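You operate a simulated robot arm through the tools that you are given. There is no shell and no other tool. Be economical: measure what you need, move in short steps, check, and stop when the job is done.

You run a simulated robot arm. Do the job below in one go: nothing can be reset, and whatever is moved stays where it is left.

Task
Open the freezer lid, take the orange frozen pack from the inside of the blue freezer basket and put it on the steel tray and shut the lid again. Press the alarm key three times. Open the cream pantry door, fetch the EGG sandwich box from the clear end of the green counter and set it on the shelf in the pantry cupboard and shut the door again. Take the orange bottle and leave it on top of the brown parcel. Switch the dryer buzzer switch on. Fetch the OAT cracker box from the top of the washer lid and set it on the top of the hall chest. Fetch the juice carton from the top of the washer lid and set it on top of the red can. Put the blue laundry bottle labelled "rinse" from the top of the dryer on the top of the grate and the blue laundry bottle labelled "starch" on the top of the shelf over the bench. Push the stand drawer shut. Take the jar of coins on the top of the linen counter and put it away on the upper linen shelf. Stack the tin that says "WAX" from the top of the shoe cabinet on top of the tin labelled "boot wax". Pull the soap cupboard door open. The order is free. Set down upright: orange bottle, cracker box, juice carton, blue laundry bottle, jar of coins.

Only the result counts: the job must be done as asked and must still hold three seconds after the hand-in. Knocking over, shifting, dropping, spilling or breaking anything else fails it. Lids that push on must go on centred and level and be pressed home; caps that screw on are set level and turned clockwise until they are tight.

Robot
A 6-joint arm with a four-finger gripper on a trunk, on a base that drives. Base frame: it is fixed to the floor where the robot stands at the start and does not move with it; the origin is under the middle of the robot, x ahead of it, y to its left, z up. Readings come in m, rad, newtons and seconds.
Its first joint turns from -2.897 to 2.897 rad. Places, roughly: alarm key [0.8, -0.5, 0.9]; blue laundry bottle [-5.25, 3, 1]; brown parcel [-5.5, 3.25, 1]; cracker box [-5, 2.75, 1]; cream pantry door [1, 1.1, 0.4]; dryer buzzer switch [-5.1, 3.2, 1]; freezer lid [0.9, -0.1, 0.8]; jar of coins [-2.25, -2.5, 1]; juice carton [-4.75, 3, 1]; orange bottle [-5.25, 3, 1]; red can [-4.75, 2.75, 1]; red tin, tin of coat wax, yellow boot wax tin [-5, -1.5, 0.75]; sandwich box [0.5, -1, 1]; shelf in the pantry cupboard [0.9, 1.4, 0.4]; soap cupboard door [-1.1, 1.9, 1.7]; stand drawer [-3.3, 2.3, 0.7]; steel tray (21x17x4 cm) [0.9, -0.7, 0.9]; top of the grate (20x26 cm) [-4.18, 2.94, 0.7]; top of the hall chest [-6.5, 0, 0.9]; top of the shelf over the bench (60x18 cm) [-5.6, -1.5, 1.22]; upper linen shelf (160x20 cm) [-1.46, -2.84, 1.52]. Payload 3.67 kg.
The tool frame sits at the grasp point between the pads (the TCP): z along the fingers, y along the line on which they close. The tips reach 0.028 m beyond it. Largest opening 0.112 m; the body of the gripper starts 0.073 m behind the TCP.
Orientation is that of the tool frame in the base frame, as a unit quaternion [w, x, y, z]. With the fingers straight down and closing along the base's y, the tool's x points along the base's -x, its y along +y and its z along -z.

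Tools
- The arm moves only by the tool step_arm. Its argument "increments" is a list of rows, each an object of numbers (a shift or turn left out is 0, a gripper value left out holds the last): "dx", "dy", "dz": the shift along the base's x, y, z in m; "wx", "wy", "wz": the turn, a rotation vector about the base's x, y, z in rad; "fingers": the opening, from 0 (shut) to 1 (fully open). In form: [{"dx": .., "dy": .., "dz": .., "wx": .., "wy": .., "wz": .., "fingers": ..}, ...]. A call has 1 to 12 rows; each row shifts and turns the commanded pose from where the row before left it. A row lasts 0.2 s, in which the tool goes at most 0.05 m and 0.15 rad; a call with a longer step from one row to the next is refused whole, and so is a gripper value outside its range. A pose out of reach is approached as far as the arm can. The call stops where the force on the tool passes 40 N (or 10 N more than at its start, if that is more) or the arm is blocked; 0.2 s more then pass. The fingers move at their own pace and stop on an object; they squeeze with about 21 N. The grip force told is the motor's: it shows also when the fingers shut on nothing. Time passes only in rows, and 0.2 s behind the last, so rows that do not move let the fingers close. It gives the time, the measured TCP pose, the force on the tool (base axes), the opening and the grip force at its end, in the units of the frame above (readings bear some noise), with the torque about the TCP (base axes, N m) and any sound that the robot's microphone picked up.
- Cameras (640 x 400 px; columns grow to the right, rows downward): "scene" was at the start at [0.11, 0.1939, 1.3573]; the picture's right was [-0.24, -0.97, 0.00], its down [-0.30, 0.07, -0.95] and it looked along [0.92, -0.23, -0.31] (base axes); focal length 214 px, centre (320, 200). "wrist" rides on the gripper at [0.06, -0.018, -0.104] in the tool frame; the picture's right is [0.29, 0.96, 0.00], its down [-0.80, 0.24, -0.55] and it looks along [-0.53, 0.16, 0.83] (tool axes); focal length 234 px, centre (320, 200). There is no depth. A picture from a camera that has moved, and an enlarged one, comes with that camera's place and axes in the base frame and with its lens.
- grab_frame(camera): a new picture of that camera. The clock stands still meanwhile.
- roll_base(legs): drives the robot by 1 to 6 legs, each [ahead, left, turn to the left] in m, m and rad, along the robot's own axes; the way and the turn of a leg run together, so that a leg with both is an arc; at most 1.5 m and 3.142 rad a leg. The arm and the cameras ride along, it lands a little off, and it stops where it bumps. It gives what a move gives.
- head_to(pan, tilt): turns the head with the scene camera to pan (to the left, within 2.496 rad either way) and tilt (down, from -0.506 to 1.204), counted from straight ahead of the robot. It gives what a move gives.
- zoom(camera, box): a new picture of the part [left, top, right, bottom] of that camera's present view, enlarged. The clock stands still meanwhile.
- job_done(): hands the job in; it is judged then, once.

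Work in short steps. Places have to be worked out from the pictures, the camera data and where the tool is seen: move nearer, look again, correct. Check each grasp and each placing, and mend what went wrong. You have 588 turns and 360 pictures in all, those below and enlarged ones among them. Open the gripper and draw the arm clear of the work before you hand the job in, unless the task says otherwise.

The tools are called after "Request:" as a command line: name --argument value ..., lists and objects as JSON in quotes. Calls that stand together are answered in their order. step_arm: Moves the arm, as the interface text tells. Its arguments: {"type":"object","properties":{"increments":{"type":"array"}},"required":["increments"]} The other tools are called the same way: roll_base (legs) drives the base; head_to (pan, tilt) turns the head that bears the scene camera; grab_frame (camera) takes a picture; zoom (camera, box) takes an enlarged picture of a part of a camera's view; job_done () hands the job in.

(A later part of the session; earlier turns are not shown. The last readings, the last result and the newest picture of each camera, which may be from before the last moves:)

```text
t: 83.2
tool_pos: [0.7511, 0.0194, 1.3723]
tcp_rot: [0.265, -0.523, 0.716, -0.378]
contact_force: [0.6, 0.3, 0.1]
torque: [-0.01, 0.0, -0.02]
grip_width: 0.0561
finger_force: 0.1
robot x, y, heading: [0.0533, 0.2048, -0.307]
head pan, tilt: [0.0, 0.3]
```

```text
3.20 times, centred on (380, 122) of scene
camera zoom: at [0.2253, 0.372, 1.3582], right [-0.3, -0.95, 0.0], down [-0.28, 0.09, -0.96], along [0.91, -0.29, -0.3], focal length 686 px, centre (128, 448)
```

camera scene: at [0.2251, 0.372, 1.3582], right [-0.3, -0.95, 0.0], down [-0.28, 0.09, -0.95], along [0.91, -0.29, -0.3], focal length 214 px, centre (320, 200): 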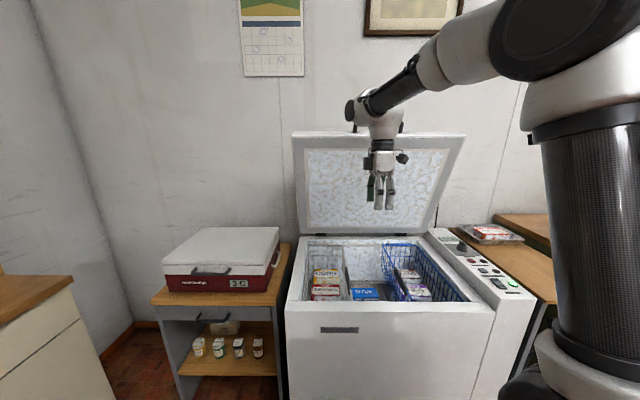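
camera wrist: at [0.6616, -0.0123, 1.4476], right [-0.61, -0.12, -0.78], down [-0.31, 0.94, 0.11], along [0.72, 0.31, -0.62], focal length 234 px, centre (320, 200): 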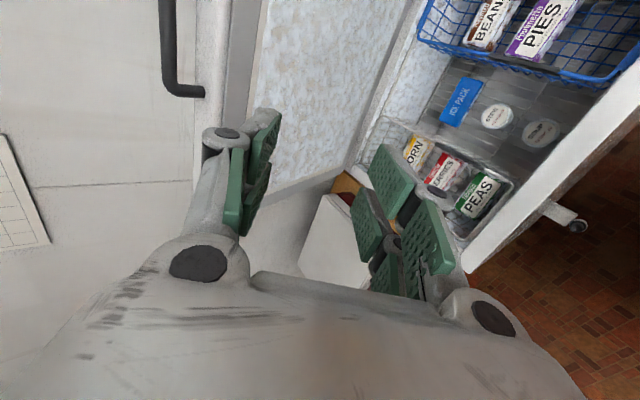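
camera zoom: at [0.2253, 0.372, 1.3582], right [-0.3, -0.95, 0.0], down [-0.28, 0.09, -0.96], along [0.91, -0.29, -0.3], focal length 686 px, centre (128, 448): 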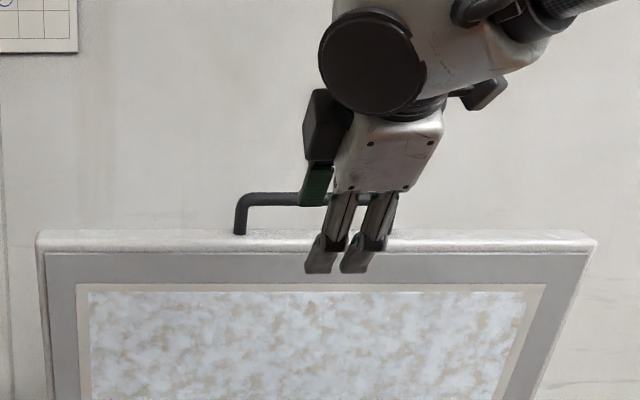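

The bar's left corner is at (1.038,-0.031,1.397), so its centre is at (1.01,-0.113,1.397). I move to the pre-grasp and check reach.

Request:
step_arm --increments '[{"dx": 0.0394, "dy": -0.022, "dz": 0.0142, "fingers": 0.4}, {"dx": 0.0394, "dy": -0.022, "dz": 0.0142}, {"dx": 0.0394, "dy": -0.022, "dz": 0.0142}, {"dx": 0.0394, "dy": -0.022, "dz": 0.0142}, {"dx": 0.0394, "dy": -0.022, "dz": 0.0142}]'

Request:
grab_frame --camera "wrist"

```text
t: 84.4
tool_pos: [0.9501, -0.0878, 1.4472]
tcp_rot: [0.266, -0.523, 0.716, -0.378]
contact_force: [-0.1, 0.4, 1.8]
torque: [0.0, 0.04, -0.04]
grip_width: 0.0447
finger_force: 0.1
robot x, y, heading: [0.0498, 0.2029, -0.309]
head pan, tilt: [0.0, 0.3]
```

```text
293 pictures are left
camera wrist: at [0.8619, -0.1201, 1.5225], right [-0.61, -0.12, -0.78], down [-0.31, 0.94, 0.11], along [0.72, 0.31, -0.62], focal length 234 px, centre (320, 200)
```

wrist: 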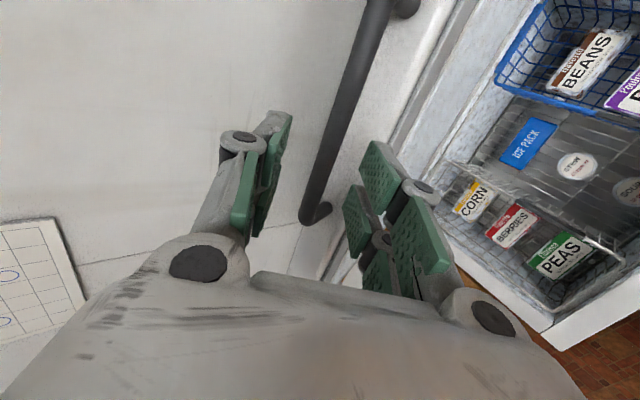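

The bar is slightly to the right of centre, so I shift about 15 mm that way while advancing.

Request:
step_arm --increments '[{"dx": -0.009, "dy": -0.002, "dz": -0.012}, {"dx": 0.017, "dy": -0.006, "dz": -0.012}, {"dx": 0.017, "dy": -0.006, "dz": -0.012}]'

Request:
grab_frame --camera "wrist"

```text
t: 85.2
tool_pos: [0.9748, -0.1048, 1.4095]
tcp_rot: [0.265, -0.524, 0.716, -0.378]
contact_force: [-0.9, 0.2, 0.2]
torque: [-0.02, -0.03, 0.05]
grip_width: 0.045
finger_force: 0.1
robot x, y, heading: [0.0496, 0.1977, -0.308]
head pan, tilt: [0.0, 0.3]
```

```text
292 pictures are left
camera wrist: at [0.8848, -0.1353, 1.4853], right [-0.61, -0.12, -0.78], down [-0.31, 0.94, 0.11], along [0.72, 0.31, -0.62], focal length 234 px, centre (320, 200)
```

wrist: 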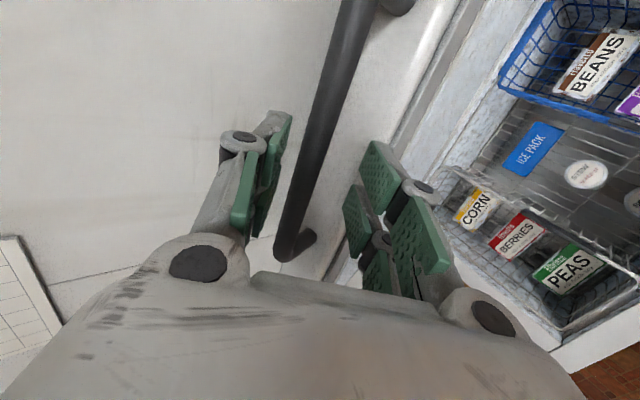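

The bar is well centred. I advance the last 3 cm and close.

Request:
step_arm --increments '[{"dx": 0.012, "dy": -0.004, "dz": -0.008}, {"dx": 0.011, "dy": -0.004, "dz": -0.007}, {"fingers": 0}, {}, {}]'

Request:
grab_frame --camera "wrist"

```text
t: 86.4
tool_pos: [0.9962, -0.1116, 1.395]
tcp_rot: [0.266, -0.523, 0.716, -0.378]
contact_force: [-5.4, 0.6, 14.7]
torque: [1.89, -0.69, -0.91]
grip_width: 0.015
finger_force: 44.9
robot x, y, heading: [0.0553, 0.2012, -0.309]
head pan, tilt: [0.0, 0.3]
```

```text
291 pictures are left
camera wrist: at [0.9063, -0.1432, 1.4708], right [-0.61, -0.11, -0.78], down [-0.31, 0.94, 0.11], along [0.72, 0.31, -0.61], focal length 234 px, centre (320, 200)
```

wrist: 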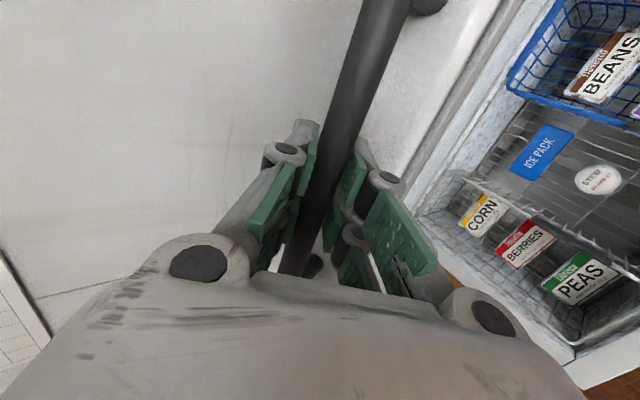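

Gripped. I swing the lid down along the reverse arc in small rows.

Request:
step_arm --increments '[{"dx": -0.0151, "dy": 0.0051, "dz": -0.0054}, {"dx": -0.0149, "dy": 0.005, "dz": -0.0058}, {"dx": -0.0148, "dy": 0.005, "dz": -0.0063}, {"dx": -0.0146, "dy": 0.0049, "dz": -0.0068}, {"dx": -0.0144, "dy": 0.0049, "dz": -0.0072}, {"dx": -0.0141, "dy": 0.0048, "dz": -0.0077}, {"dx": -0.0139, "dy": 0.0047, "dz": -0.0081}, {"dx": -0.0137, "dy": 0.0046, "dz": -0.0086}]'

Request:
grab_frame --camera "scene"

```text
t: 88.2
tool_pos: [0.8908, -0.0771, 1.3353]
tcp_rot: [0.262, -0.523, 0.72, -0.374]
contact_force: [7.1, -1.5, -13.0]
torque: [1.31, -0.36, -1.51]
grip_width: 0.0149
finger_force: 45.6
robot x, y, heading: [0.0518, 0.2005, -0.303]
head pan, tilt: [0.0, 0.3]
stopped in row 8: the force on the tool passed its limit at 42 N (the readings are from after the stop); the commanded pose is now the measured one
```

```text
290 pictures are left
camera scene: at [0.2262, 0.3715, 1.3582], right [-0.3, -0.95, 0.0], down [-0.28, 0.09, -0.95], along [0.91, -0.29, -0.3], focal length 214 px, centre (320, 200)
```

scene: 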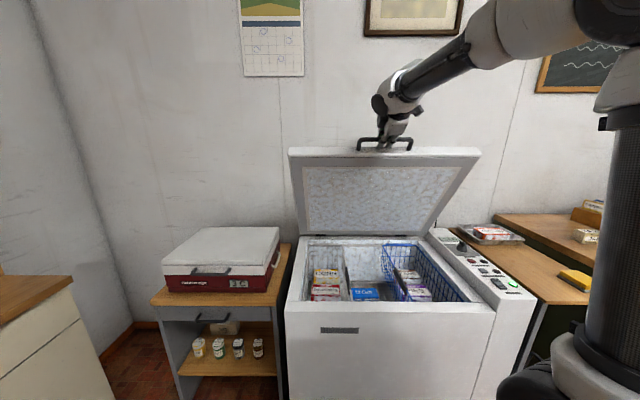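

It is swinging down, with my radius slightly large. I correct a little and continue.

Request:
step_arm --increments '[{"dx": -0.0116, "dy": 0.0039, "dz": -0.0115}, {"dx": -0.0129, "dy": 0.0044, "dz": -0.0094}, {"dx": -0.0126, "dy": 0.0043, "dz": -0.0098}, {"dx": -0.0123, "dy": 0.0042, "dz": -0.0102}, {"dx": -0.012, "dy": 0.0041, "dz": -0.0106}, {"dx": -0.0118, "dy": 0.004, "dz": -0.011}, {"dx": -0.0114, "dy": 0.0038, "dz": -0.0113}, {"dx": -0.0111, "dy": 0.0037, "dz": -0.0117}]'

```text
t: 90.0
tool_pos: [0.794, -0.0457, 1.248]
tcp_rot: [0.261, -0.523, 0.72, -0.373]
contact_force: [9.1, -6.6, -12.8]
torque: [1.2, -0.25, -1.27]
grip_width: 0.0149
finger_force: 45.0
robot x, y, heading: [0.0552, 0.1995, -0.309]
head pan, tilt: [0.0, 0.3]
stopped in row 8: the force on the tool passed its limit at 43 N (the readings are from after the stop); the commanded pose is now the measured one
```

I continue with a slight radial correction.

Request:
step_arm --increments '[{"dx": -0.0085, "dy": 0.0028, "dz": -0.0135}, {"dx": -0.0098, "dy": 0.0033, "dz": -0.0126}, {"dx": -0.0095, "dy": 0.0032, "dz": -0.0129}, {"dx": -0.0092, "dy": 0.0031, "dz": -0.0132}, {"dx": -0.0088, "dy": 0.003, "dz": -0.0135}, {"dx": -0.0084, "dy": 0.0028, "dz": -0.0138}, {"dx": -0.008, "dy": 0.0027, "dz": -0.014}]'

Request:
grab_frame --camera "scene"

```text
t: 91.6
tool_pos: [0.7318, -0.0247, 1.1589]
tcp_rot: [0.263, -0.524, 0.719, -0.374]
contact_force: [-19.1, 5.8, 10.4]
torque: [0.83, -0.19, -1.52]
grip_width: 0.0149
finger_force: 44.7
robot x, y, heading: [0.0533, 0.1992, -0.307]
head pan, tilt: [0.0, 0.3]
```

```text
289 pictures are left
camera scene: at [0.2241, 0.3722, 1.3584], right [-0.3, -0.95, 0.0], down [-0.28, 0.09, -0.96], along [0.91, -0.29, -0.29], focal length 214 px, centre (320, 200)
```

scene: 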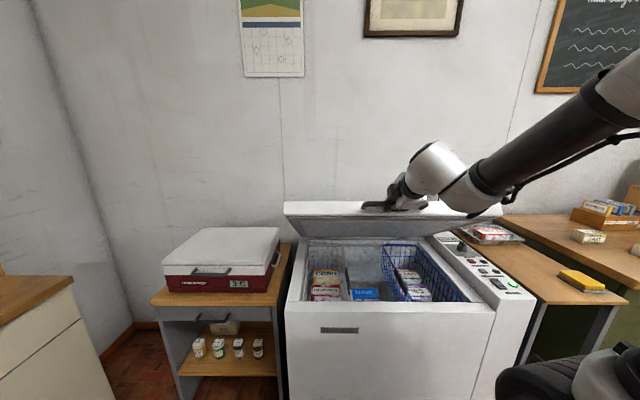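

The load is now slightly outward, so the radius is fine. I continue down.

Request:
step_arm --increments '[{"dx": -0.0095, "dy": 0.0032, "dz": -0.013}, {"dx": -0.0079, "dy": 0.0026, "dz": -0.014}, {"dx": -0.0072, "dy": 0.0024, "dz": -0.0143}, {"dx": -0.0068, "dy": 0.0023, "dz": -0.0145}, {"dx": -0.0063, "dy": 0.0021, "dz": -0.0147}, {"dx": -0.0058, "dy": 0.002, "dz": -0.0149}]'

```text
t: 92.3
tool_pos: [0.7151, -0.0204, 1.1296]
tcp_rot: [0.264, -0.525, 0.719, -0.371]
contact_force: [-3.2, 16.2, 1.2]
torque: [1.76, -0.62, 0.03]
grip_width: 0.015
finger_force: 45.5
out of reach, approached as far as the arm can: row 1, 3
robot x, y, heading: [0.0548, 0.1999, -0.306]
head pan, tilt: [0.0, 0.3]
stopped in row 3: the force on the tool passed its limit at 44 N (the readings are from after the stop); the commanded pose is now the measured one
```

The arm is at its near limit. I open the fingers as a cage to see whether the lid holds here.

Request:
step_arm --increments '[{"fingers": 0.45}, {}, {}, {}]'

Request:
grab_frame --camera "wrist"

```text
t: 93.3
tool_pos: [0.7155, -0.0221, 1.1293]
tcp_rot: [0.265, -0.524, 0.72, -0.371]
contact_force: [0.5, 0.5, -0.2]
torque: [0.03, 0.0, 0.02]
grip_width: 0.0505
finger_force: 0.0
robot x, y, heading: [0.053, 0.2022, -0.309]
head pan, tilt: [0.0, 0.3]
```

```text
288 pictures are left
camera wrist: at [0.6277, -0.0546, 1.2052], right [-0.62, -0.11, -0.77], down [-0.31, 0.94, 0.12], along [0.72, 0.32, -0.62], focal length 234 px, centre (320, 200)
```

wrist: 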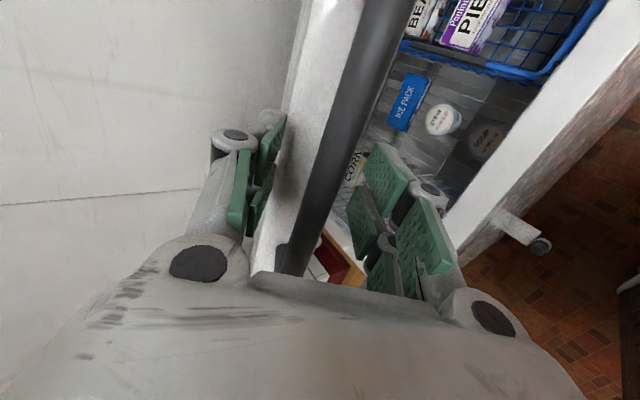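

The lid holds. I back the base 0.12 m to draw the fingers off the bar.

Request:
step_arm --increments '[{"fingers": 0.6}, {}]'

Request:
roll_base --legs '[[-0.12, 0, 0]]'

Request:
grab_frame --camera "wrist"

Request:
grab_frame --camera "scene"

```text
t: 93.9
tool_pos: [0.7153, -0.0222, 1.1297]
tcp_rot: [0.264, -0.524, 0.719, -0.372]
contact_force: [-0.3, 0.2, 0.4]
torque: [-0.01, -0.02, -0.01]
grip_width: 0.0672
finger_force: 0.0
robot x, y, heading: [0.0521, 0.2025, -0.306]
head pan, tilt: [0.0, 0.3]
```

```text
t: 95.2
tool_pos: [0.6001, 0.0141, 1.1285]
tcp_rot: [0.265, -0.524, 0.72, -0.371]
contact_force: [0.2, 0.3, 0.2]
torque: [0.01, 0.01, 0.03]
grip_width: 0.0672
finger_force: 0.1
robot x, y, heading: [-0.0571, 0.2354, -0.308]
head pan, tilt: [0.0, 0.3]
```

```text
287 pictures are left
camera wrist: at [0.5129, -0.0187, 1.2052], right [-0.62, -0.11, -0.77], down [-0.31, 0.94, 0.12], along [0.72, 0.32, -0.62], focal length 234 px, centre (320, 200)
```

wrist: 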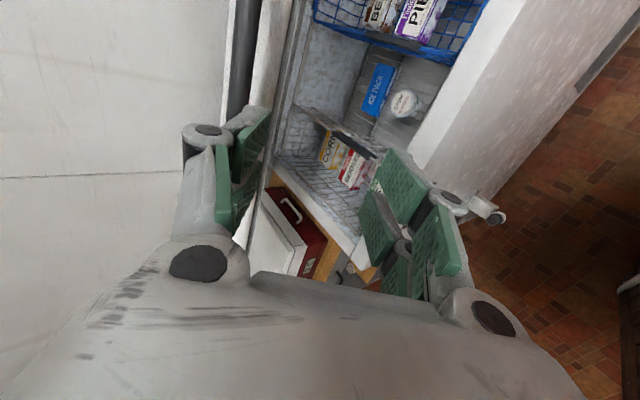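

```text
286 pictures are left
camera scene: at [0.1111, 0.4085, 1.3583], right [-0.3, -0.95, 0.0], down [-0.28, 0.09, -0.96], along [0.91, -0.29, -0.3], focal length 214 px, centre (320, 200)
```

scene: 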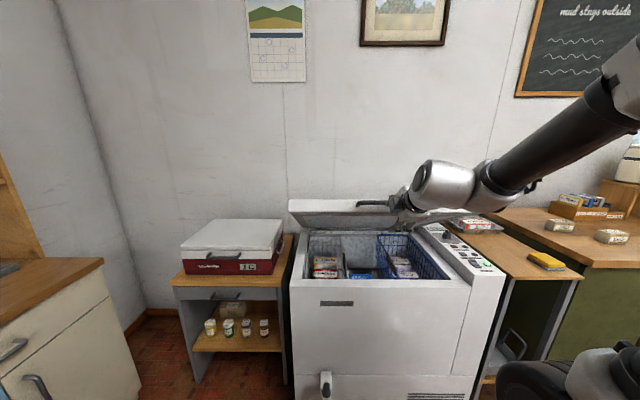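

Free of the handle. I close the fingers, rise, turn the tool down and go above the lid's front part.

Request:
step_arm --increments '[{"dz": 0.045, "fingers": 0}, {"dz": 0.045}, {"dz": 0.045, "wx": 0.045, "wy": 0.133}, {"dz": 0.02, "wx": 0.045, "wy": 0.133}, {"wx": 0.045, "wy": 0.133, "dx": 0.02, "dy": -0.006}, {"wx": 0.045, "wy": 0.133, "dx": 0.03, "dy": -0.01}, {"wx": 0.045, "wy": 0.133, "dx": 0.03, "dy": -0.01}, {"wx": 0.045, "wy": 0.133, "dx": 0.03, "dy": -0.01}, {"dx": 0.03, "dy": -0.01}, {"dx": 0.03, "dy": -0.01}]'

Request:
grab_frame --camera "scene"

```text
t: 97.4
tool_pos: [0.7781, -0.0544, 1.2737]
tcp_rot: [0.03, -0.588, 0.807, -0.041]
contact_force: [0.0, -0.2, 0.7]
torque: [-0.02, -0.05, -0.02]
grip_width: 0.0
finger_force: 21.1
out of reach, approached as far as the arm can: row 1, 2
robot x, y, heading: [-0.0641, 0.2378, -0.308]
head pan, tilt: [0.0, 0.3]
```

```text
285 pictures are left
camera scene: at [0.1108, 0.4086, 1.3583], right [-0.3, -0.95, 0.0], down [-0.28, 0.09, -0.96], along [0.91, -0.29, -0.3], focal length 214 px, centre (320, 200)
```

scene: 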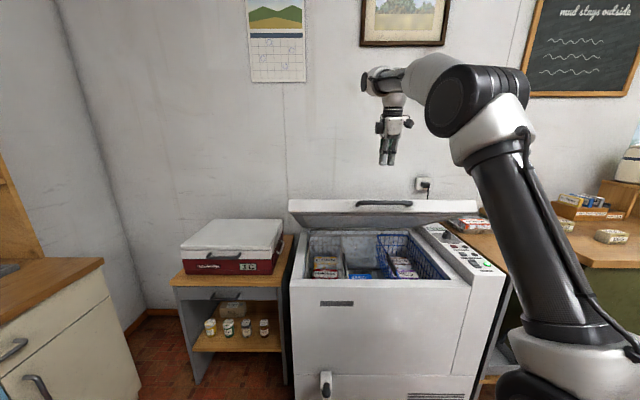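

Now I push down on the lid's front part in steps.

Request:
step_arm --increments '[{"dz": -0.04}, {"dz": -0.04}, {"dz": -0.03}, {"dz": -0.02}, {"dz": -0.02}, {"dz": -0.02}]'

Request:
step_arm --increments '[{"dz": -0.018}, {"dz": -0.018}, {"dz": -0.018}, {"dz": -0.018}, {"dz": -0.018}, {"dz": -0.018}]'

Request:
grab_frame --camera "scene"

```text
t: 98.8
tool_pos: [0.7775, -0.0545, 1.1013]
tcp_rot: [0.032, -0.588, 0.807, -0.041]
contact_force: [-0.7, -0.2, 0.1]
torque: [0.02, 0.03, -0.01]
grip_width: 0.0001
finger_force: 20.7
robot x, y, heading: [-0.0619, 0.2349, -0.309]
head pan, tilt: [0.0, 0.3]
```

```text
t: 100.2
tool_pos: [0.7757, -0.0547, 0.9951]
tcp_rot: [0.03, -0.588, 0.807, -0.041]
contact_force: [0.4, 0.7, 0.6]
torque: [0.0, -0.03, 0.0]
grip_width: 0.0
finger_force: 21.5
robot x, y, heading: [-0.0611, 0.2371, -0.303]
head pan, tilt: [0.0, 0.3]
```

```text
284 pictures are left
camera scene: at [0.1111, 0.4085, 1.3583], right [-0.3, -0.95, 0.0], down [-0.28, 0.09, -0.96], along [0.91, -0.29, -0.3], focal length 214 px, centre (320, 200)
```

scene: 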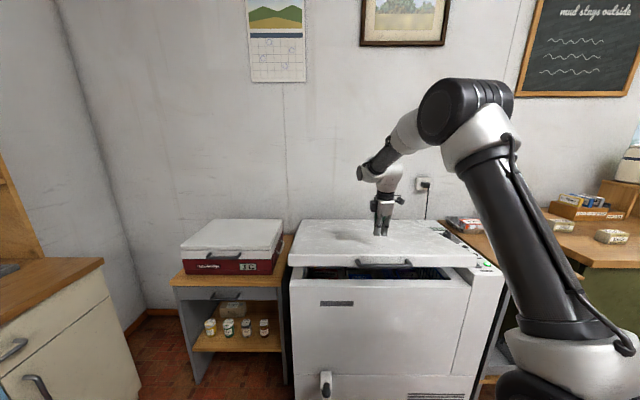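

The lid goes down with light force. I continue until it stops.

Request:
step_arm --increments '[{"dz": -0.018}, {"dz": -0.018}, {"dz": -0.018}, {"dz": -0.015}, {"dz": -0.015}, {"dz": -0.01}, {"dz": -0.01}]'

Request:
grab_frame --camera "scene"

```text
t: 101.8
tool_pos: [0.7764, -0.0542, 0.8905]
tcp_rot: [0.031, -0.588, 0.808, -0.041]
contact_force: [0.6, 0.1, 0.0]
torque: [0.0, 0.0, -0.01]
grip_width: 0.0
finger_force: 21.4
robot x, y, heading: [-0.063, 0.237, -0.308]
head pan, tilt: [0.0, 0.3]
```

```text
283 pictures are left
camera scene: at [0.1111, 0.4085, 1.3583], right [-0.3, -0.95, 0.0], down [-0.28, 0.09, -0.96], along [0.91, -0.29, -0.3], focal length 214 px, centre (320, 200)
```

scene: 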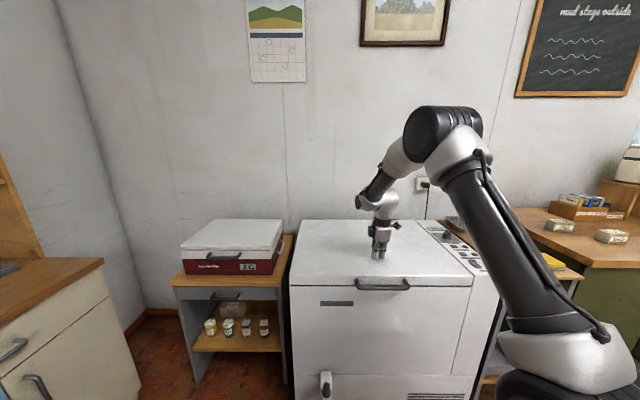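

It looks shut. I press a bit further to confirm a firm stop.

Request:
step_arm --increments '[{"dz": -0.006}, {"dz": -0.005}, {"dz": -0.005}, {"dz": -0.005}]'

Request:
zoom --camera "scene" --box '[270, 200, 510, 350]'

```text
t: 102.6
tool_pos: [0.7775, -0.0538, 0.8809]
tcp_rot: [0.033, -0.588, 0.807, -0.043]
contact_force: [-8.5, 2.2, 18.0]
torque: [0.01, 0.3, -0.01]
grip_width: 0.0001
finger_force: 20.5
robot x, y, heading: [-0.0617, 0.2394, -0.31]
head pan, tilt: [0.0, 0.3]
stopped in row 4: the force on the tool passed its limit at 48 N (the readings are from after the stop); the commanded pose is now the measured one
```

```text
2.67 times, centred on (390, 275) of scene
camera zoom: at [0.1101, 0.4088, 1.3583], right [-0.3, -0.95, 0.0], down [-0.28, 0.09, -0.96], along [0.91, -0.29, -0.3], focal length 572 px, centre (133, 0)
```

zoom: 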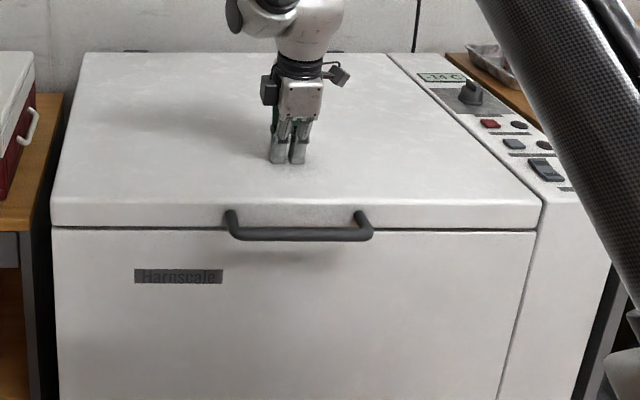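

The lid is shut firmly. I lift the arm and turn the head left to see the pantry.

Request:
step_arm --increments '[{"dz": 0.045}, {"dz": 0.045}, {"dz": 0.045}, {"dz": 0.045}, {"dz": 0.045}]'

Request:
head_to --pan 0.8 --tilt 0.5

Request:
grab_frame --camera "scene"

```text
t: 103.8
tool_pos: [0.7789, -0.0544, 1.102]
tcp_rot: [0.032, -0.587, 0.808, -0.043]
contact_force: [-0.3, -0.3, -0.6]
torque: [0.0, 0.01, 0.02]
grip_width: 0.0
finger_force: 21.4
robot x, y, heading: [-0.0636, 0.2355, -0.306]
head pan, tilt: [0.0, 0.3]
```

```text
t: 104.9
tool_pos: [0.7779, -0.0541, 1.1017]
tcp_rot: [0.033, -0.588, 0.807, -0.043]
contact_force: [-0.5, -0.1, -0.1]
torque: [-0.02, 0.02, 0.0]
grip_width: 0.0
finger_force: 21.3
robot x, y, heading: [-0.0631, 0.2369, -0.309]
head pan, tilt: [0.799, 0.499]
```

```text
281 pictures are left
camera scene: at [0.1024, 0.4796, 1.3399], right [0.47, -0.88, 0.0], down [-0.42, -0.23, -0.88], along [0.77, 0.41, -0.48], focal length 214 px, centre (320, 200)
```

scene: 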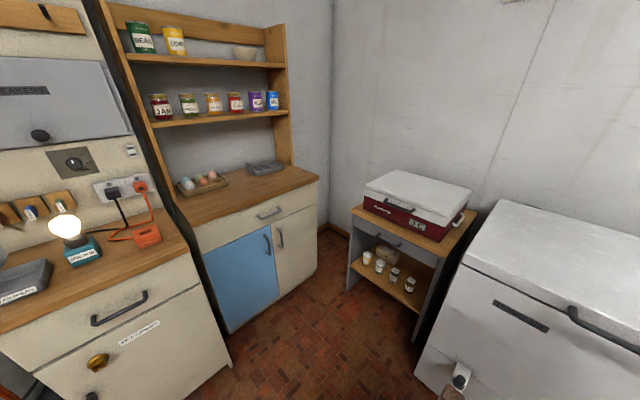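

The cream door is the right door of the dresser, with a vertical handle near (0.90,1.19,0.5), hinged on its right. I retract the arm, back away, turn to face the dresser, and approach.

Request:
step_arm --increments '[{"dx": -0.045, "dy": 0.015, "dz": 0.01}, {"dx": -0.045, "dy": 0.015, "dz": 0.01}, {"dx": -0.045, "dy": 0.015, "dz": 0.01}, {"dx": -0.03, "dy": 0.01, "dz": 0.01}]'

Request:
roll_base --legs '[[-0.2, 0, 0], [0, 0, 1.56]]'

Request:
head_to --pan -0.3 --tilt 0.5

Request:
grab_frame --camera "scene"

```text
t: 105.9
tool_pos: [0.613, -0.0006, 1.1436]
tcp_rot: [0.033, -0.588, 0.807, -0.043]
contact_force: [-0.4, 0.4, -0.7]
torque: [-0.01, 0.07, 0.01]
grip_width: 0.0
finger_force: 21.1
robot x, y, heading: [-0.0614, 0.2389, -0.307]
head pan, tilt: [0.799, 0.499]
```

```text
t: 111.3
tool_pos: [-0.0164, 0.9721, 1.1442]
tcp_rot: [-0.053, 0.987, -0.153, 0.007]
contact_force: [-0.5, 0.2, -1.0]
torque: [-0.04, 0.02, -0.02]
grip_width: 0.0001
finger_force: 20.9
robot x, y, heading: [-0.2485, 0.2982, 1.265]
head pan, tilt: [0.799, 0.499]
```

```text
t: 112.7
tool_pos: [-0.0167, 0.9729, 1.1444]
tcp_rot: [-0.054, 0.987, -0.152, 0.007]
contact_force: [-0.1, -0.4, -0.7]
torque: [0.0, -0.03, 0.03]
grip_width: 0.0
finger_force: 21.0
robot x, y, heading: [-0.251, 0.2951, 1.267]
head pan, tilt: [-0.3, 0.499]
```

```text
280 pictures are left
camera scene: at [-0.3988, 0.4561, 1.3399], right [0.82, -0.57, 0.0], down [-0.27, -0.39, -0.88], along [0.5, 0.72, -0.48], focal length 214 px, centre (320, 200)
```

scene: 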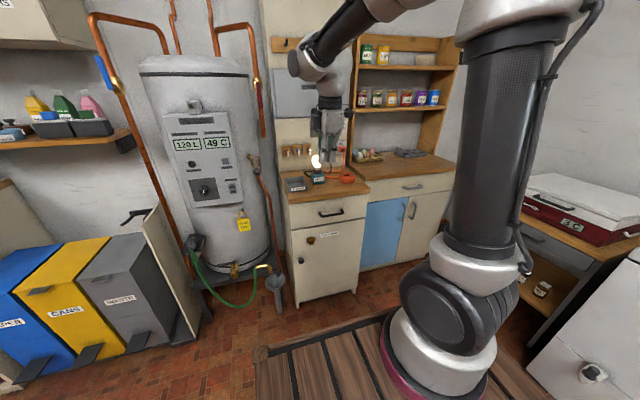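

The way is clear. I drive forward first, then right.

Request:
roll_base --legs '[[0.38, 0, 0], [0, -0.5, 0]]'

Request:
head_to --pan -0.35 --tilt 0.75

Request:
grab_frame --camera "scene"

Request:
grab_frame --camera "wrist"

```text
t: 117.6
tool_pos: [0.5747, 1.1782, 1.1436]
tcp_rot: [-0.053, 0.987, -0.15, 0.007]
contact_force: [-0.1, 0.1, -0.9]
torque: [-0.05, -0.02, -0.01]
grip_width: 0.0001
finger_force: 20.9
robot x, y, heading: [0.347, 0.5034, 1.272]
head pan, tilt: [-0.3, 0.499]
```

```text
t: 118.4
tool_pos: [0.5752, 1.1769, 1.1436]
tcp_rot: [-0.054, 0.987, -0.15, 0.007]
contact_force: [-0.1, -0.4, -0.4]
torque: [-0.03, 0.0, 0.0]
grip_width: 0.0002
finger_force: 20.9
robot x, y, heading: [0.3414, 0.4997, 1.276]
head pan, tilt: [-0.351, 0.75]
```

```text
279 pictures are left
camera scene: at [0.1949, 0.6501, 1.318], right [0.8, -0.6, 0.0], down [-0.41, -0.54, -0.73], along [0.44, 0.58, -0.68], focal length 214 px, centre (320, 200)
```

scene: 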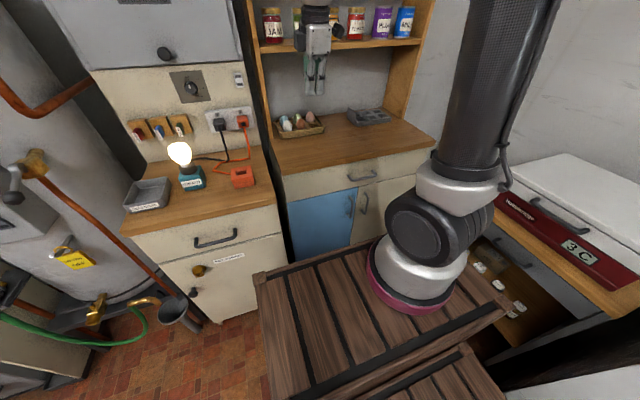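

```text
278 pictures are left
camera wrist: at [0.6358, 1.1664, 1.2495], right [-0.01, -0.99, -0.1], down [-0.85, -0.05, 0.53], along [-0.53, 0.09, -0.84], focal length 234 px, centre (320, 200)
```

wrist: 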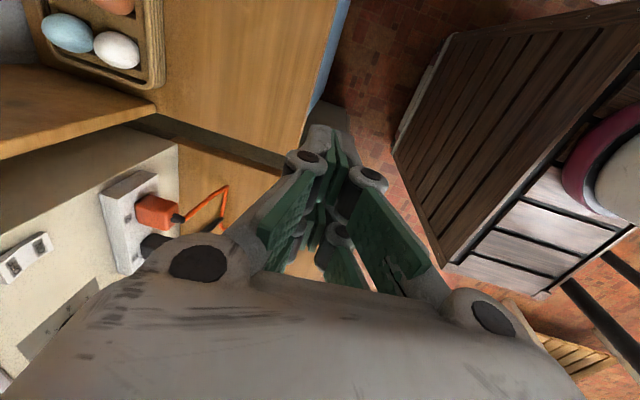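

I zoom on the door handles.

Request:
zoom --camera "scene" --box '[270, 150, 430, 250]'

```text
4.00 times, centred on (350, 200) of scene
camera zoom: at [0.1949, 0.6501, 1.318], right [0.8, -0.6, 0.0], down [-0.41, -0.54, -0.73], along [0.44, 0.58, -0.68], focal length 858 px, centre (200, 200)
```

zoom: 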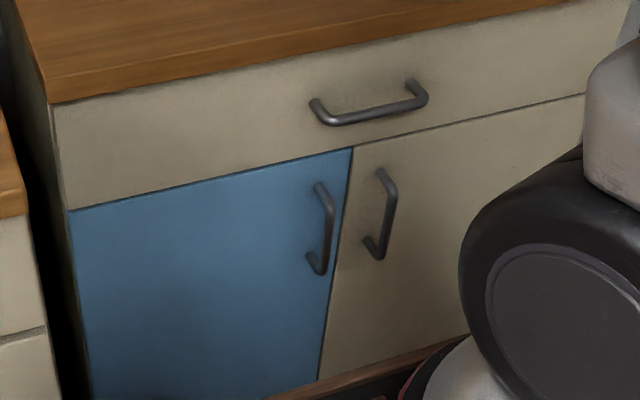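

The handle depth is still ambiguous. I yaw the tool by -90° so that the wrist camera looks ahead, then pitch forward to view the door.

Request:
step_arm --increments '[{"wz": -0.15}, {"wz": -0.15}, {"wz": -0.15}, {"wz": -0.15}, {"wz": -0.15}, {"wz": -0.15}, {"wz": -0.15}, {"wz": -0.15}, {"wz": -0.15}, {"wz": -0.15}, {"wz": -0.07, "fingers": 0.5}]'

Request:
step_arm --increments '[{"wx": 0.13, "wy": -0.04}, {"wx": 0.13, "wy": -0.04}, {"wx": 0.13, "wy": -0.04}, {"wx": 0.13, "wy": -0.04}]'

Request:
grab_frame --camera "wrist"

```text
t: 120.8
tool_pos: [0.5771, 1.1781, 1.145]
tcp_rot: [0.033, -0.592, 0.804, -0.044]
contact_force: [0.8, -0.1, -0.8]
torque: [-0.07, 0.02, 0.0]
grip_width: 0.0561
finger_force: 0.1
robot x, y, heading: [0.3448, 0.4977, 1.275]
head pan, tilt: [-0.351, 0.75]
```

```text
t: 121.8
tool_pos: [0.5747, 1.1777, 1.1428]
tcp_rot: [0.248, -0.558, 0.783, 0.119]
contact_force: [0.5, 0.4, -0.4]
torque: [-0.03, 0.0, -0.01]
grip_width: 0.0563
finger_force: 0.1
robot x, y, heading: [0.3439, 0.5005, 1.273]
head pan, tilt: [-0.351, 0.75]
```

```text
276 pictures are left
camera wrist: at [0.551, 1.0748, 1.2026], right [-0.97, 0.1, -0.24], down [-0.16, 0.48, 0.86], along [0.2, 0.87, -0.45], focal length 234 px, centre (320, 200)
```

wrist: 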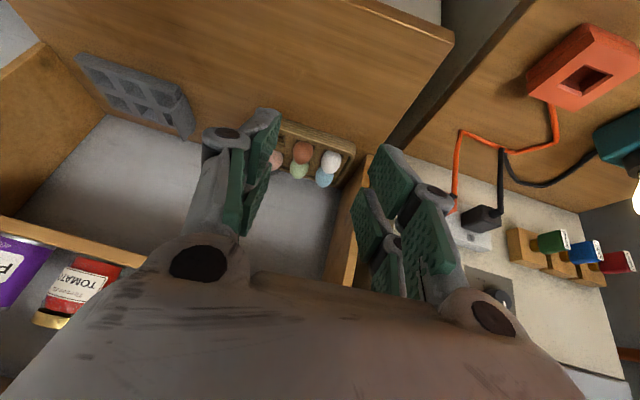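

The dresser's front plane is located, and the handle is about (0.83,1.112,0.585). I fix the roll, set about 45° pitch and move in front of the door.

Request:
step_arm --increments '[{"wx": 0.029, "wy": 0.085, "dx": -0.01, "dy": -0.04}, {"wx": 0.11, "wy": -0.034, "dx": -0.01, "dy": -0.04}, {"wx": 0.11, "wy": -0.034, "dx": 0.02, "dy": -0.035}, {"dx": 0.03, "dz": -0.035}, {"dx": 0.03, "dz": -0.035}, {"dx": 0.03, "dz": -0.035}, {"dx": 0.03, "dz": -0.035}, {"dx": 0.03, "dz": -0.035}, {"dx": 0.025, "dz": -0.04}]'

Request:
grab_frame --camera "wrist"

```text
t: 123.8
tool_pos: [0.7764, 1.0869, 0.9862]
tcp_rot: [0.308, -0.525, 0.762, 0.222]
contact_force: [0.1, -0.2, -0.4]
torque: [-0.02, -0.03, -0.05]
grip_width: 0.0561
finger_force: 0.1
out of reach, approached as far as the arm can: row 3, 4, 5
robot x, y, heading: [0.3431, 0.4963, 1.275]
head pan, tilt: [-0.351, 0.75]
```

```text
275 pictures are left
camera wrist: at [0.7534, 0.9739, 1.0191], right [-0.97, 0.15, -0.19], down [-0.15, 0.25, 0.96], along [0.19, 0.96, -0.22], focal length 234 px, centre (320, 200)
```

wrist: 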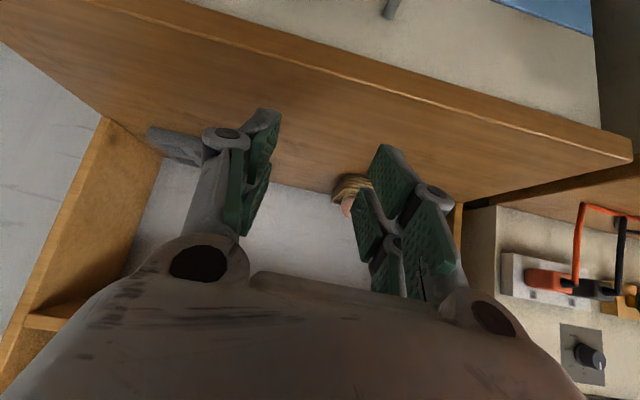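

Orientation is good. I descend toward the pre-grasp in front of the handle.

Request:
step_arm --increments '[{"dx": 0.004, "dy": -0.01, "dz": -0.045}, {"dx": 0.004, "dy": -0.01, "dz": -0.045}, {"dx": 0.004, "dy": -0.01, "dz": -0.045}, {"dx": 0.004, "dy": -0.006, "dz": -0.045}, {"dx": 0.004, "dy": -0.005, "dz": -0.045}, {"dx": 0.004, "dz": -0.045}, {"dx": 0.004, "dz": -0.045}]'

Request:
grab_frame --camera "wrist"

Request:
grab_frame --camera "scene"

```text
t: 125.3
tool_pos: [0.862, 1.0773, 0.7587]
tcp_rot: [0.305, -0.529, 0.759, 0.228]
contact_force: [-12.7, -10.8, 23.4]
torque: [0.85, 0.67, 0.75]
grip_width: 0.0671
finger_force: 9.1
out of reach, approached as far as the arm can: row 4, 5, 6, 7
robot x, y, heading: [0.3453, 0.4973, 1.276]
head pan, tilt: [-0.351, 0.75]
stopped in row 7: the force on the tool passed its limit at 76 N (the readings are from after the stop); the commanded pose is now the measured one
```

```text
274 pictures are left
camera wrist: at [0.8411, 0.9626, 0.7897], right [-0.97, 0.13, -0.18], down [-0.15, 0.24, 0.96], along [0.17, 0.96, -0.21], focal length 234 px, centre (320, 200)
```

wrist: 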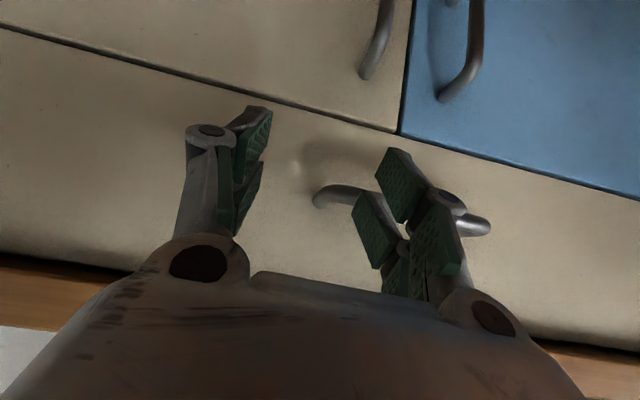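

```text
273 pictures are left
camera scene: at [0.194, 0.6489, 1.3179], right [0.8, -0.6, 0.0], down [-0.41, -0.54, -0.73], along [0.44, 0.58, -0.68], focal length 214 px, centre (320, 200)
```

scene: 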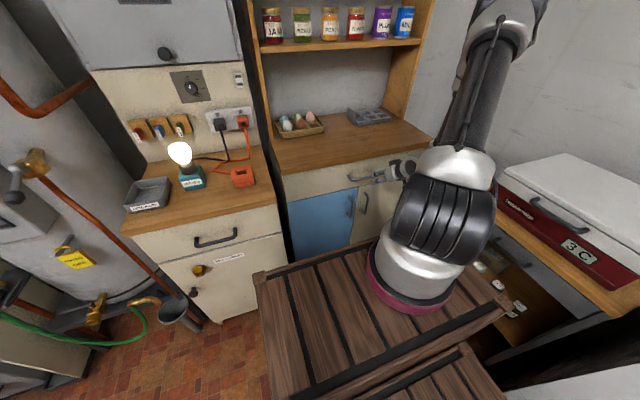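

A finger touched the drawer handle because the arm was forced forward (robot too close). I lift off and back the base.

Request:
step_arm --increments '[{"dz": 0.03}, {"dz": 0.04}]'

Request:
roll_base --legs '[[-0.18, 0, 0]]'

Request:
grab_frame --camera "wrist"

```text
t: 125.9
tool_pos: [0.8628, 1.0788, 0.8255]
tcp_rot: [0.305, -0.528, 0.76, 0.226]
contact_force: [0.0, 0.1, -1.7]
torque: [0.03, -0.01, 0.03]
grip_width: 0.056
finger_force: 0.1
robot x, y, heading: [0.3457, 0.499, 1.272]
head pan, tilt: [-0.351, 0.75]
```

```text
t: 127.4
tool_pos: [0.811, 0.9048, 0.8255]
tcp_rot: [0.306, -0.527, 0.76, 0.227]
contact_force: [0.2, 0.0, 0.0]
torque: [0.02, -0.02, -0.03]
grip_width: 0.0562
finger_force: 0.0
robot x, y, heading: [0.291, 0.3268, 1.274]
head pan, tilt: [-0.351, 0.75]
```

```text
272 pictures are left
camera wrist: at [0.7895, 0.7911, 0.8564], right [-0.97, 0.14, -0.18], down [-0.15, 0.24, 0.96], along [0.17, 0.96, -0.22], focal length 234 px, centre (320, 200)
```

wrist: 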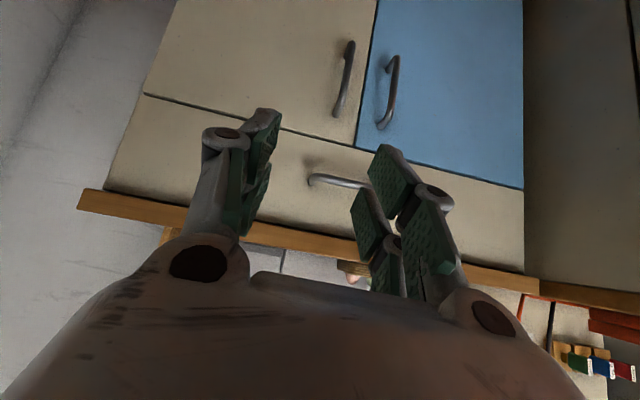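

The cream handle is at about (0.843,1.108), spanning z 0.514–0.644. I go to the pre-grasp.

Request:
step_arm --increments '[{"dx": 0.0016, "dy": 0.015, "dz": -0.045}, {"dx": 0.0016, "dy": 0.02, "dz": -0.045}, {"dx": 0.0016, "dy": 0.03, "dz": -0.035}, {"dx": 0.0016, "dy": 0.035, "dz": -0.03}, {"dx": 0.0016, "dy": 0.035, "dz": -0.02}]'

Request:
grab_frame --camera "wrist"

```text
t: 128.6
tool_pos: [0.8176, 1.041, 0.6502]
tcp_rot: [0.306, -0.527, 0.76, 0.226]
contact_force: [-1.0, 0.3, 0.2]
torque: [0.03, -0.01, 0.02]
grip_width: 0.056
finger_force: 0.1
robot x, y, heading: [0.2919, 0.3295, 1.271]
head pan, tilt: [-0.351, 0.75]
```

```text
271 pictures are left
camera wrist: at [0.7972, 0.9267, 0.6808], right [-0.97, 0.14, -0.18], down [-0.14, 0.24, 0.96], along [0.17, 0.96, -0.22], focal length 234 px, centre (320, 200)
```

wrist: 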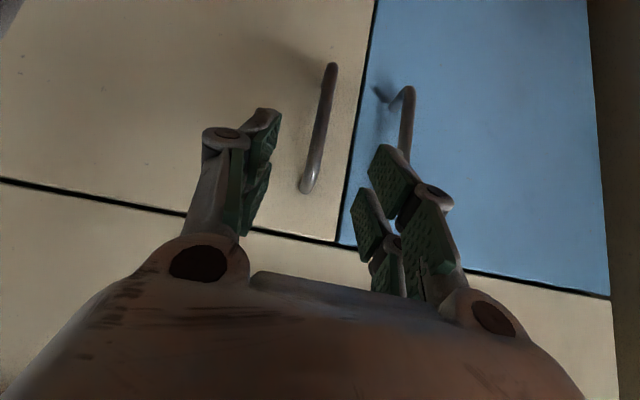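

The bar is exactly centred. I advance along the finger axis and grip.

Request:
step_arm --increments '[{"dx": 0.007, "dy": 0.019, "dz": -0.02}, {"dx": 0.007, "dy": 0.019, "dz": -0.02}, {"dx": 0.006, "dy": 0.018, "dz": -0.0205}, {"fingers": 0}, {}, {}]'

Request:
grab_frame --camera "wrist"

```text
t: 130.0
tool_pos: [0.8366, 1.0984, 0.5876]
tcp_rot: [0.304, -0.528, 0.761, 0.226]
contact_force: [8.5, -1.1, -5.1]
torque: [-0.33, -0.86, -0.13]
grip_width: 0.0125
finger_force: 44.9
robot x, y, heading: [0.2926, 0.3234, 1.271]
head pan, tilt: [-0.351, 0.75]
```

```text
270 pictures are left
camera wrist: at [0.8158, 0.9845, 0.6193], right [-0.97, 0.14, -0.18], down [-0.14, 0.24, 0.96], along [0.17, 0.96, -0.22], focal length 234 px, centre (320, 200)
```

wrist: 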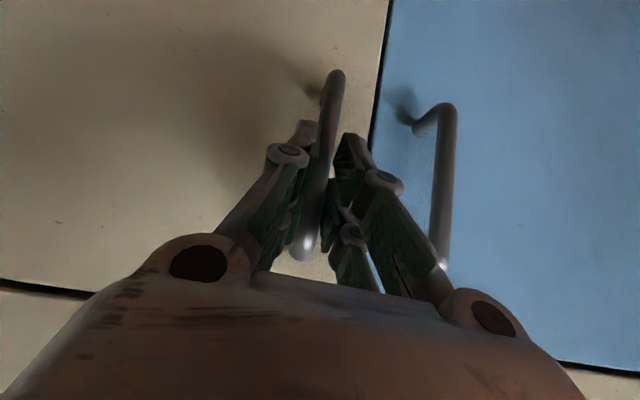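

Gripped at 12.5 mm. I swing the door open around its hinge near (1.105,1.055), turning the tool partway along.

Request:
step_arm --increments '[{"dx": -0.002, "dy": -0.0131, "wz": 0.03}, {"dx": -0.002, "dy": -0.0131, "wz": 0.03}, {"dx": -0.0006, "dy": -0.0132, "wz": 0.03}, {"dx": -0.0006, "dy": -0.0132, "wz": 0.03}, {"dx": 0.0007, "dy": -0.0132, "wz": 0.03}, {"dx": 0.0007, "dy": -0.0132, "wz": 0.03}, {"dx": 0.002, "dy": -0.0131, "wz": 0.03}, {"dx": 0.002, "dy": -0.0131, "wz": 0.03}]'

Request:
grab_frame --camera "wrist"

```text
t: 131.8
tool_pos: [0.8397, 0.9906, 0.5886]
tcp_rot: [0.275, -0.615, 0.691, 0.262]
contact_force: [10.6, 2.1, -27.9]
torque: [-0.48, -0.83, -0.17]
grip_width: 0.0124
finger_force: 45.2
robot x, y, heading: [0.2944, 0.325, 1.269]
head pan, tilt: [-0.351, 0.75]
```

```text
269 pictures are left
camera wrist: at [0.8464, 0.8748, 0.6198], right [-0.98, -0.1, -0.18], down [-0.2, 0.2, 0.96], along [-0.06, 0.97, -0.22], focal length 234 px, centre (320, 200)
```

wrist: 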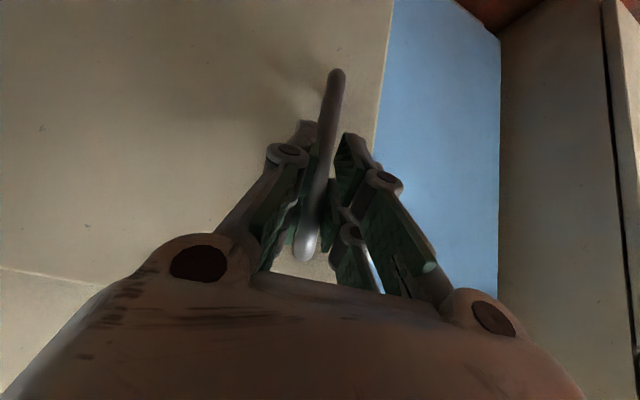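

The door is moving. I continue the arc.

Request:
step_arm --increments '[{"dx": 0.003, "dy": -0.0129, "wz": 0.03}, {"dx": 0.0036, "dy": -0.0127, "wz": 0.03}, {"dx": 0.0042, "dy": -0.0125, "wz": 0.03}, {"dx": 0.0048, "dy": -0.0123, "wz": 0.03}, {"dx": 0.0054, "dy": -0.012, "wz": 0.03}, {"dx": 0.006, "dy": -0.0118, "wz": 0.03}, {"dx": 0.0066, "dy": -0.0114, "wz": 0.03}, {"dx": 0.0072, "dy": -0.0111, "wz": 0.03}]'

Request:
grab_frame --camera "scene"

```text
t: 133.7
tool_pos: [0.8761, 0.8949, 0.5884]
tcp_rot: [-0.242, 0.694, -0.611, -0.294]
contact_force: [-7.0, -3.0, 10.7]
torque: [0.15, -1.12, 0.18]
grip_width: 0.0125
finger_force: 44.8
robot x, y, heading: [0.288, 0.3284, 1.271]
head pan, tilt: [-0.351, 0.75]
stopped in row 8: the force on the tool passed its limit at 40 N (the readings are from after the stop); the commanded pose is now the measured one
```

```text
268 pictures are left
camera scene: at [0.1412, 0.477, 1.3179], right [0.8, -0.6, 0.0], down [-0.41, -0.54, -0.73], along [0.44, 0.58, -0.68], focal length 214 px, centre (320, 200)
```

scene: 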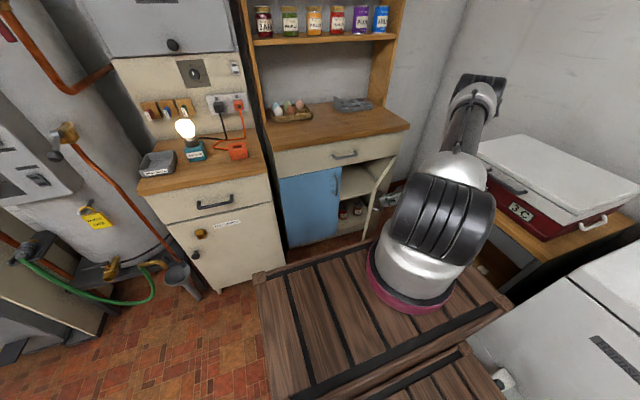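

The door is about 50° open. I continue with more tool yaw.

Request:
step_arm --increments '[{"dx": 0.0076, "dy": -0.011, "wz": 0.045}, {"dx": 0.0082, "dy": -0.0106, "wz": 0.045}, {"dx": 0.0087, "dy": -0.0101, "wz": 0.045}, {"dx": 0.0092, "dy": -0.0097, "wz": 0.045}, {"dx": 0.0097, "dy": -0.0092, "wz": 0.045}, {"dx": 0.0101, "dy": -0.0088, "wz": 0.045}, {"dx": 0.0105, "dy": -0.0082, "wz": 0.045}, {"dx": 0.011, "dy": -0.0077, "wz": 0.045}, {"dx": 0.0113, "dy": -0.0071, "wz": 0.045}, {"dx": 0.0116, "dy": -0.0066, "wz": 0.045}]'

Request:
grab_frame --camera "scene"

```text
t: 134.7
tool_pos: [0.9055, 0.8545, 0.5868]
tcp_rot: [-0.215, 0.743, -0.55, -0.315]
contact_force: [-7.0, -5.9, 11.9]
torque: [0.33, -1.26, 0.13]
grip_width: 0.0128
finger_force: 45.0
robot x, y, heading: [0.2903, 0.3268, 1.269]
head pan, tilt: [-0.351, 0.75]
stopped in row 4: the force on the tool passed its limit at 41 N (the readings are from after the stop); the commanded pose is now the measured one
```

```text
267 pictures are left
camera scene: at [0.1409, 0.4767, 1.3179], right [0.8, -0.6, 0.0], down [-0.41, -0.54, -0.73], along [0.44, 0.58, -0.68], focal length 214 px, centre (320, 200)
```

scene: 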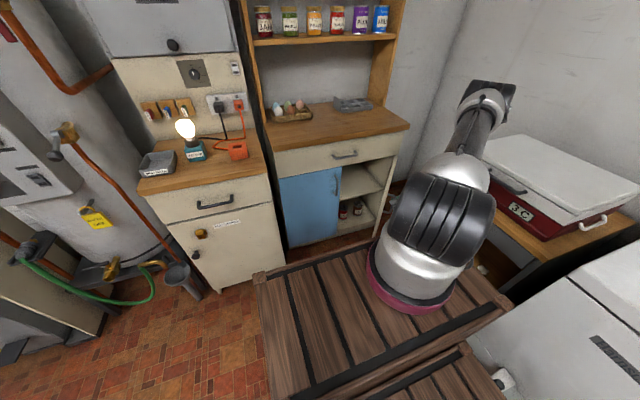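

My radius is slightly small, so I bias outward and continue slowly.

Request:
step_arm --increments '[{"dx": 0.006, "dy": -0.0095, "wz": 0.045}, {"dx": 0.007, "dy": -0.009, "wz": 0.045}, {"dx": 0.0077, "dy": -0.0085, "wz": 0.045}, {"dx": 0.008, "dy": -0.0081, "wz": 0.045}, {"dx": 0.0084, "dy": -0.0077, "wz": 0.045}, {"dx": 0.0088, "dy": -0.0072, "wz": 0.045}, {"dx": 0.0091, "dy": -0.0067, "wz": 0.045}, {"dx": 0.0094, "dy": -0.0062, "wz": 0.045}]'

Request:
grab_frame --camera "wrist"

```text
t: 135.9
tool_pos: [0.9442, 0.8178, 0.5874]
tcp_rot: [-0.183, 0.797, -0.47, -0.333]
contact_force: [1.4, 0.7, -3.5]
torque: [0.55, -0.76, -0.06]
grip_width: 0.0123
finger_force: 44.8
robot x, y, heading: [0.2913, 0.3252, 1.273]
head pan, tilt: [-0.351, 0.75]
stopped in row 5: the force on the tool passed its limit at 42 N (the readings are from after the stop); the commanded pose is now the measured one
```

```text
266 pictures are left
camera wrist: at [1.0176, 0.727, 0.6194], right [-0.74, -0.65, -0.18], down [-0.28, 0.05, 0.96], along [-0.62, 0.76, -0.21], focal length 234 px, centre (320, 200)
```

wrist: 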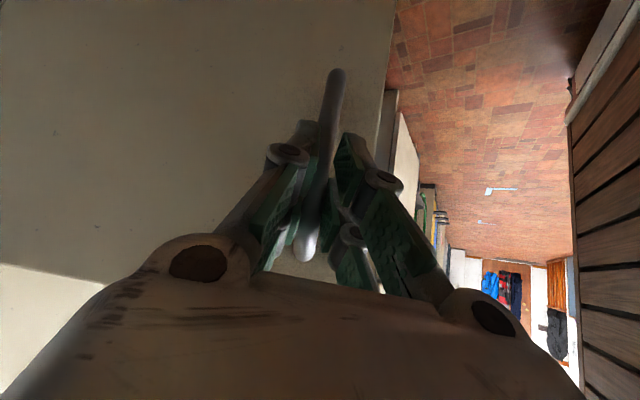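

The door is about 65° open. I continue.

Request:
step_arm --increments '[{"dx": 0.0088, "dy": -0.0068, "wz": 0.035}, {"dx": 0.0093, "dy": -0.0063, "wz": 0.035}, {"dx": 0.0097, "dy": -0.0058, "wz": 0.035}, {"dx": 0.01, "dy": -0.0053, "wz": 0.035}, {"dx": 0.0102, "dy": -0.0049, "wz": 0.035}, {"dx": 0.0104, "dy": -0.0045, "wz": 0.035}, {"dx": 0.0105, "dy": -0.0041, "wz": 0.035}, {"dx": 0.0107, "dy": -0.0036, "wz": 0.035}, {"dx": 0.0108, "dy": -0.0032, "wz": 0.035}]'

Request:
grab_frame --camera "scene"

```text
t: 136.8
tool_pos: [0.9697, 0.7975, 0.5869]
tcp_rot: [-0.165, 0.819, -0.429, -0.343]
contact_force: [-1.3, -2.6, -8.3]
torque: [0.25, -1.0, 0.05]
grip_width: 0.0127
finger_force: 45.7
robot x, y, heading: [0.2895, 0.3295, 1.279]
head pan, tilt: [-0.351, 0.75]
stopped in row 4: the force on the tool passed its limit at 61 N (the readings are from after the stop); the commanded pose is now the measured one
```

```text
265 pictures are left
camera scene: at [0.1386, 0.4766, 1.3177], right [0.8, -0.6, 0.0], down [-0.41, -0.54, -0.73], along [0.44, 0.58, -0.68], focal length 214 px, centre (320, 200)
```

scene: 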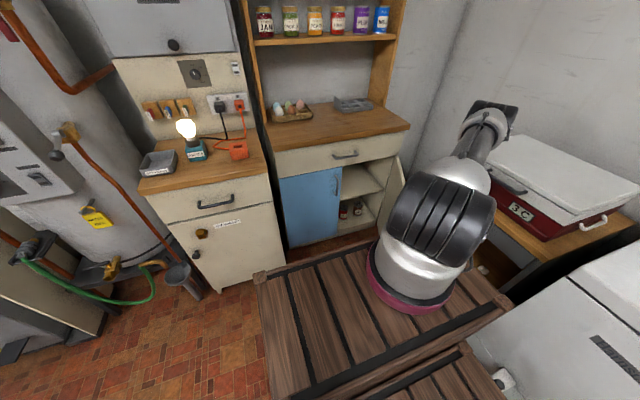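

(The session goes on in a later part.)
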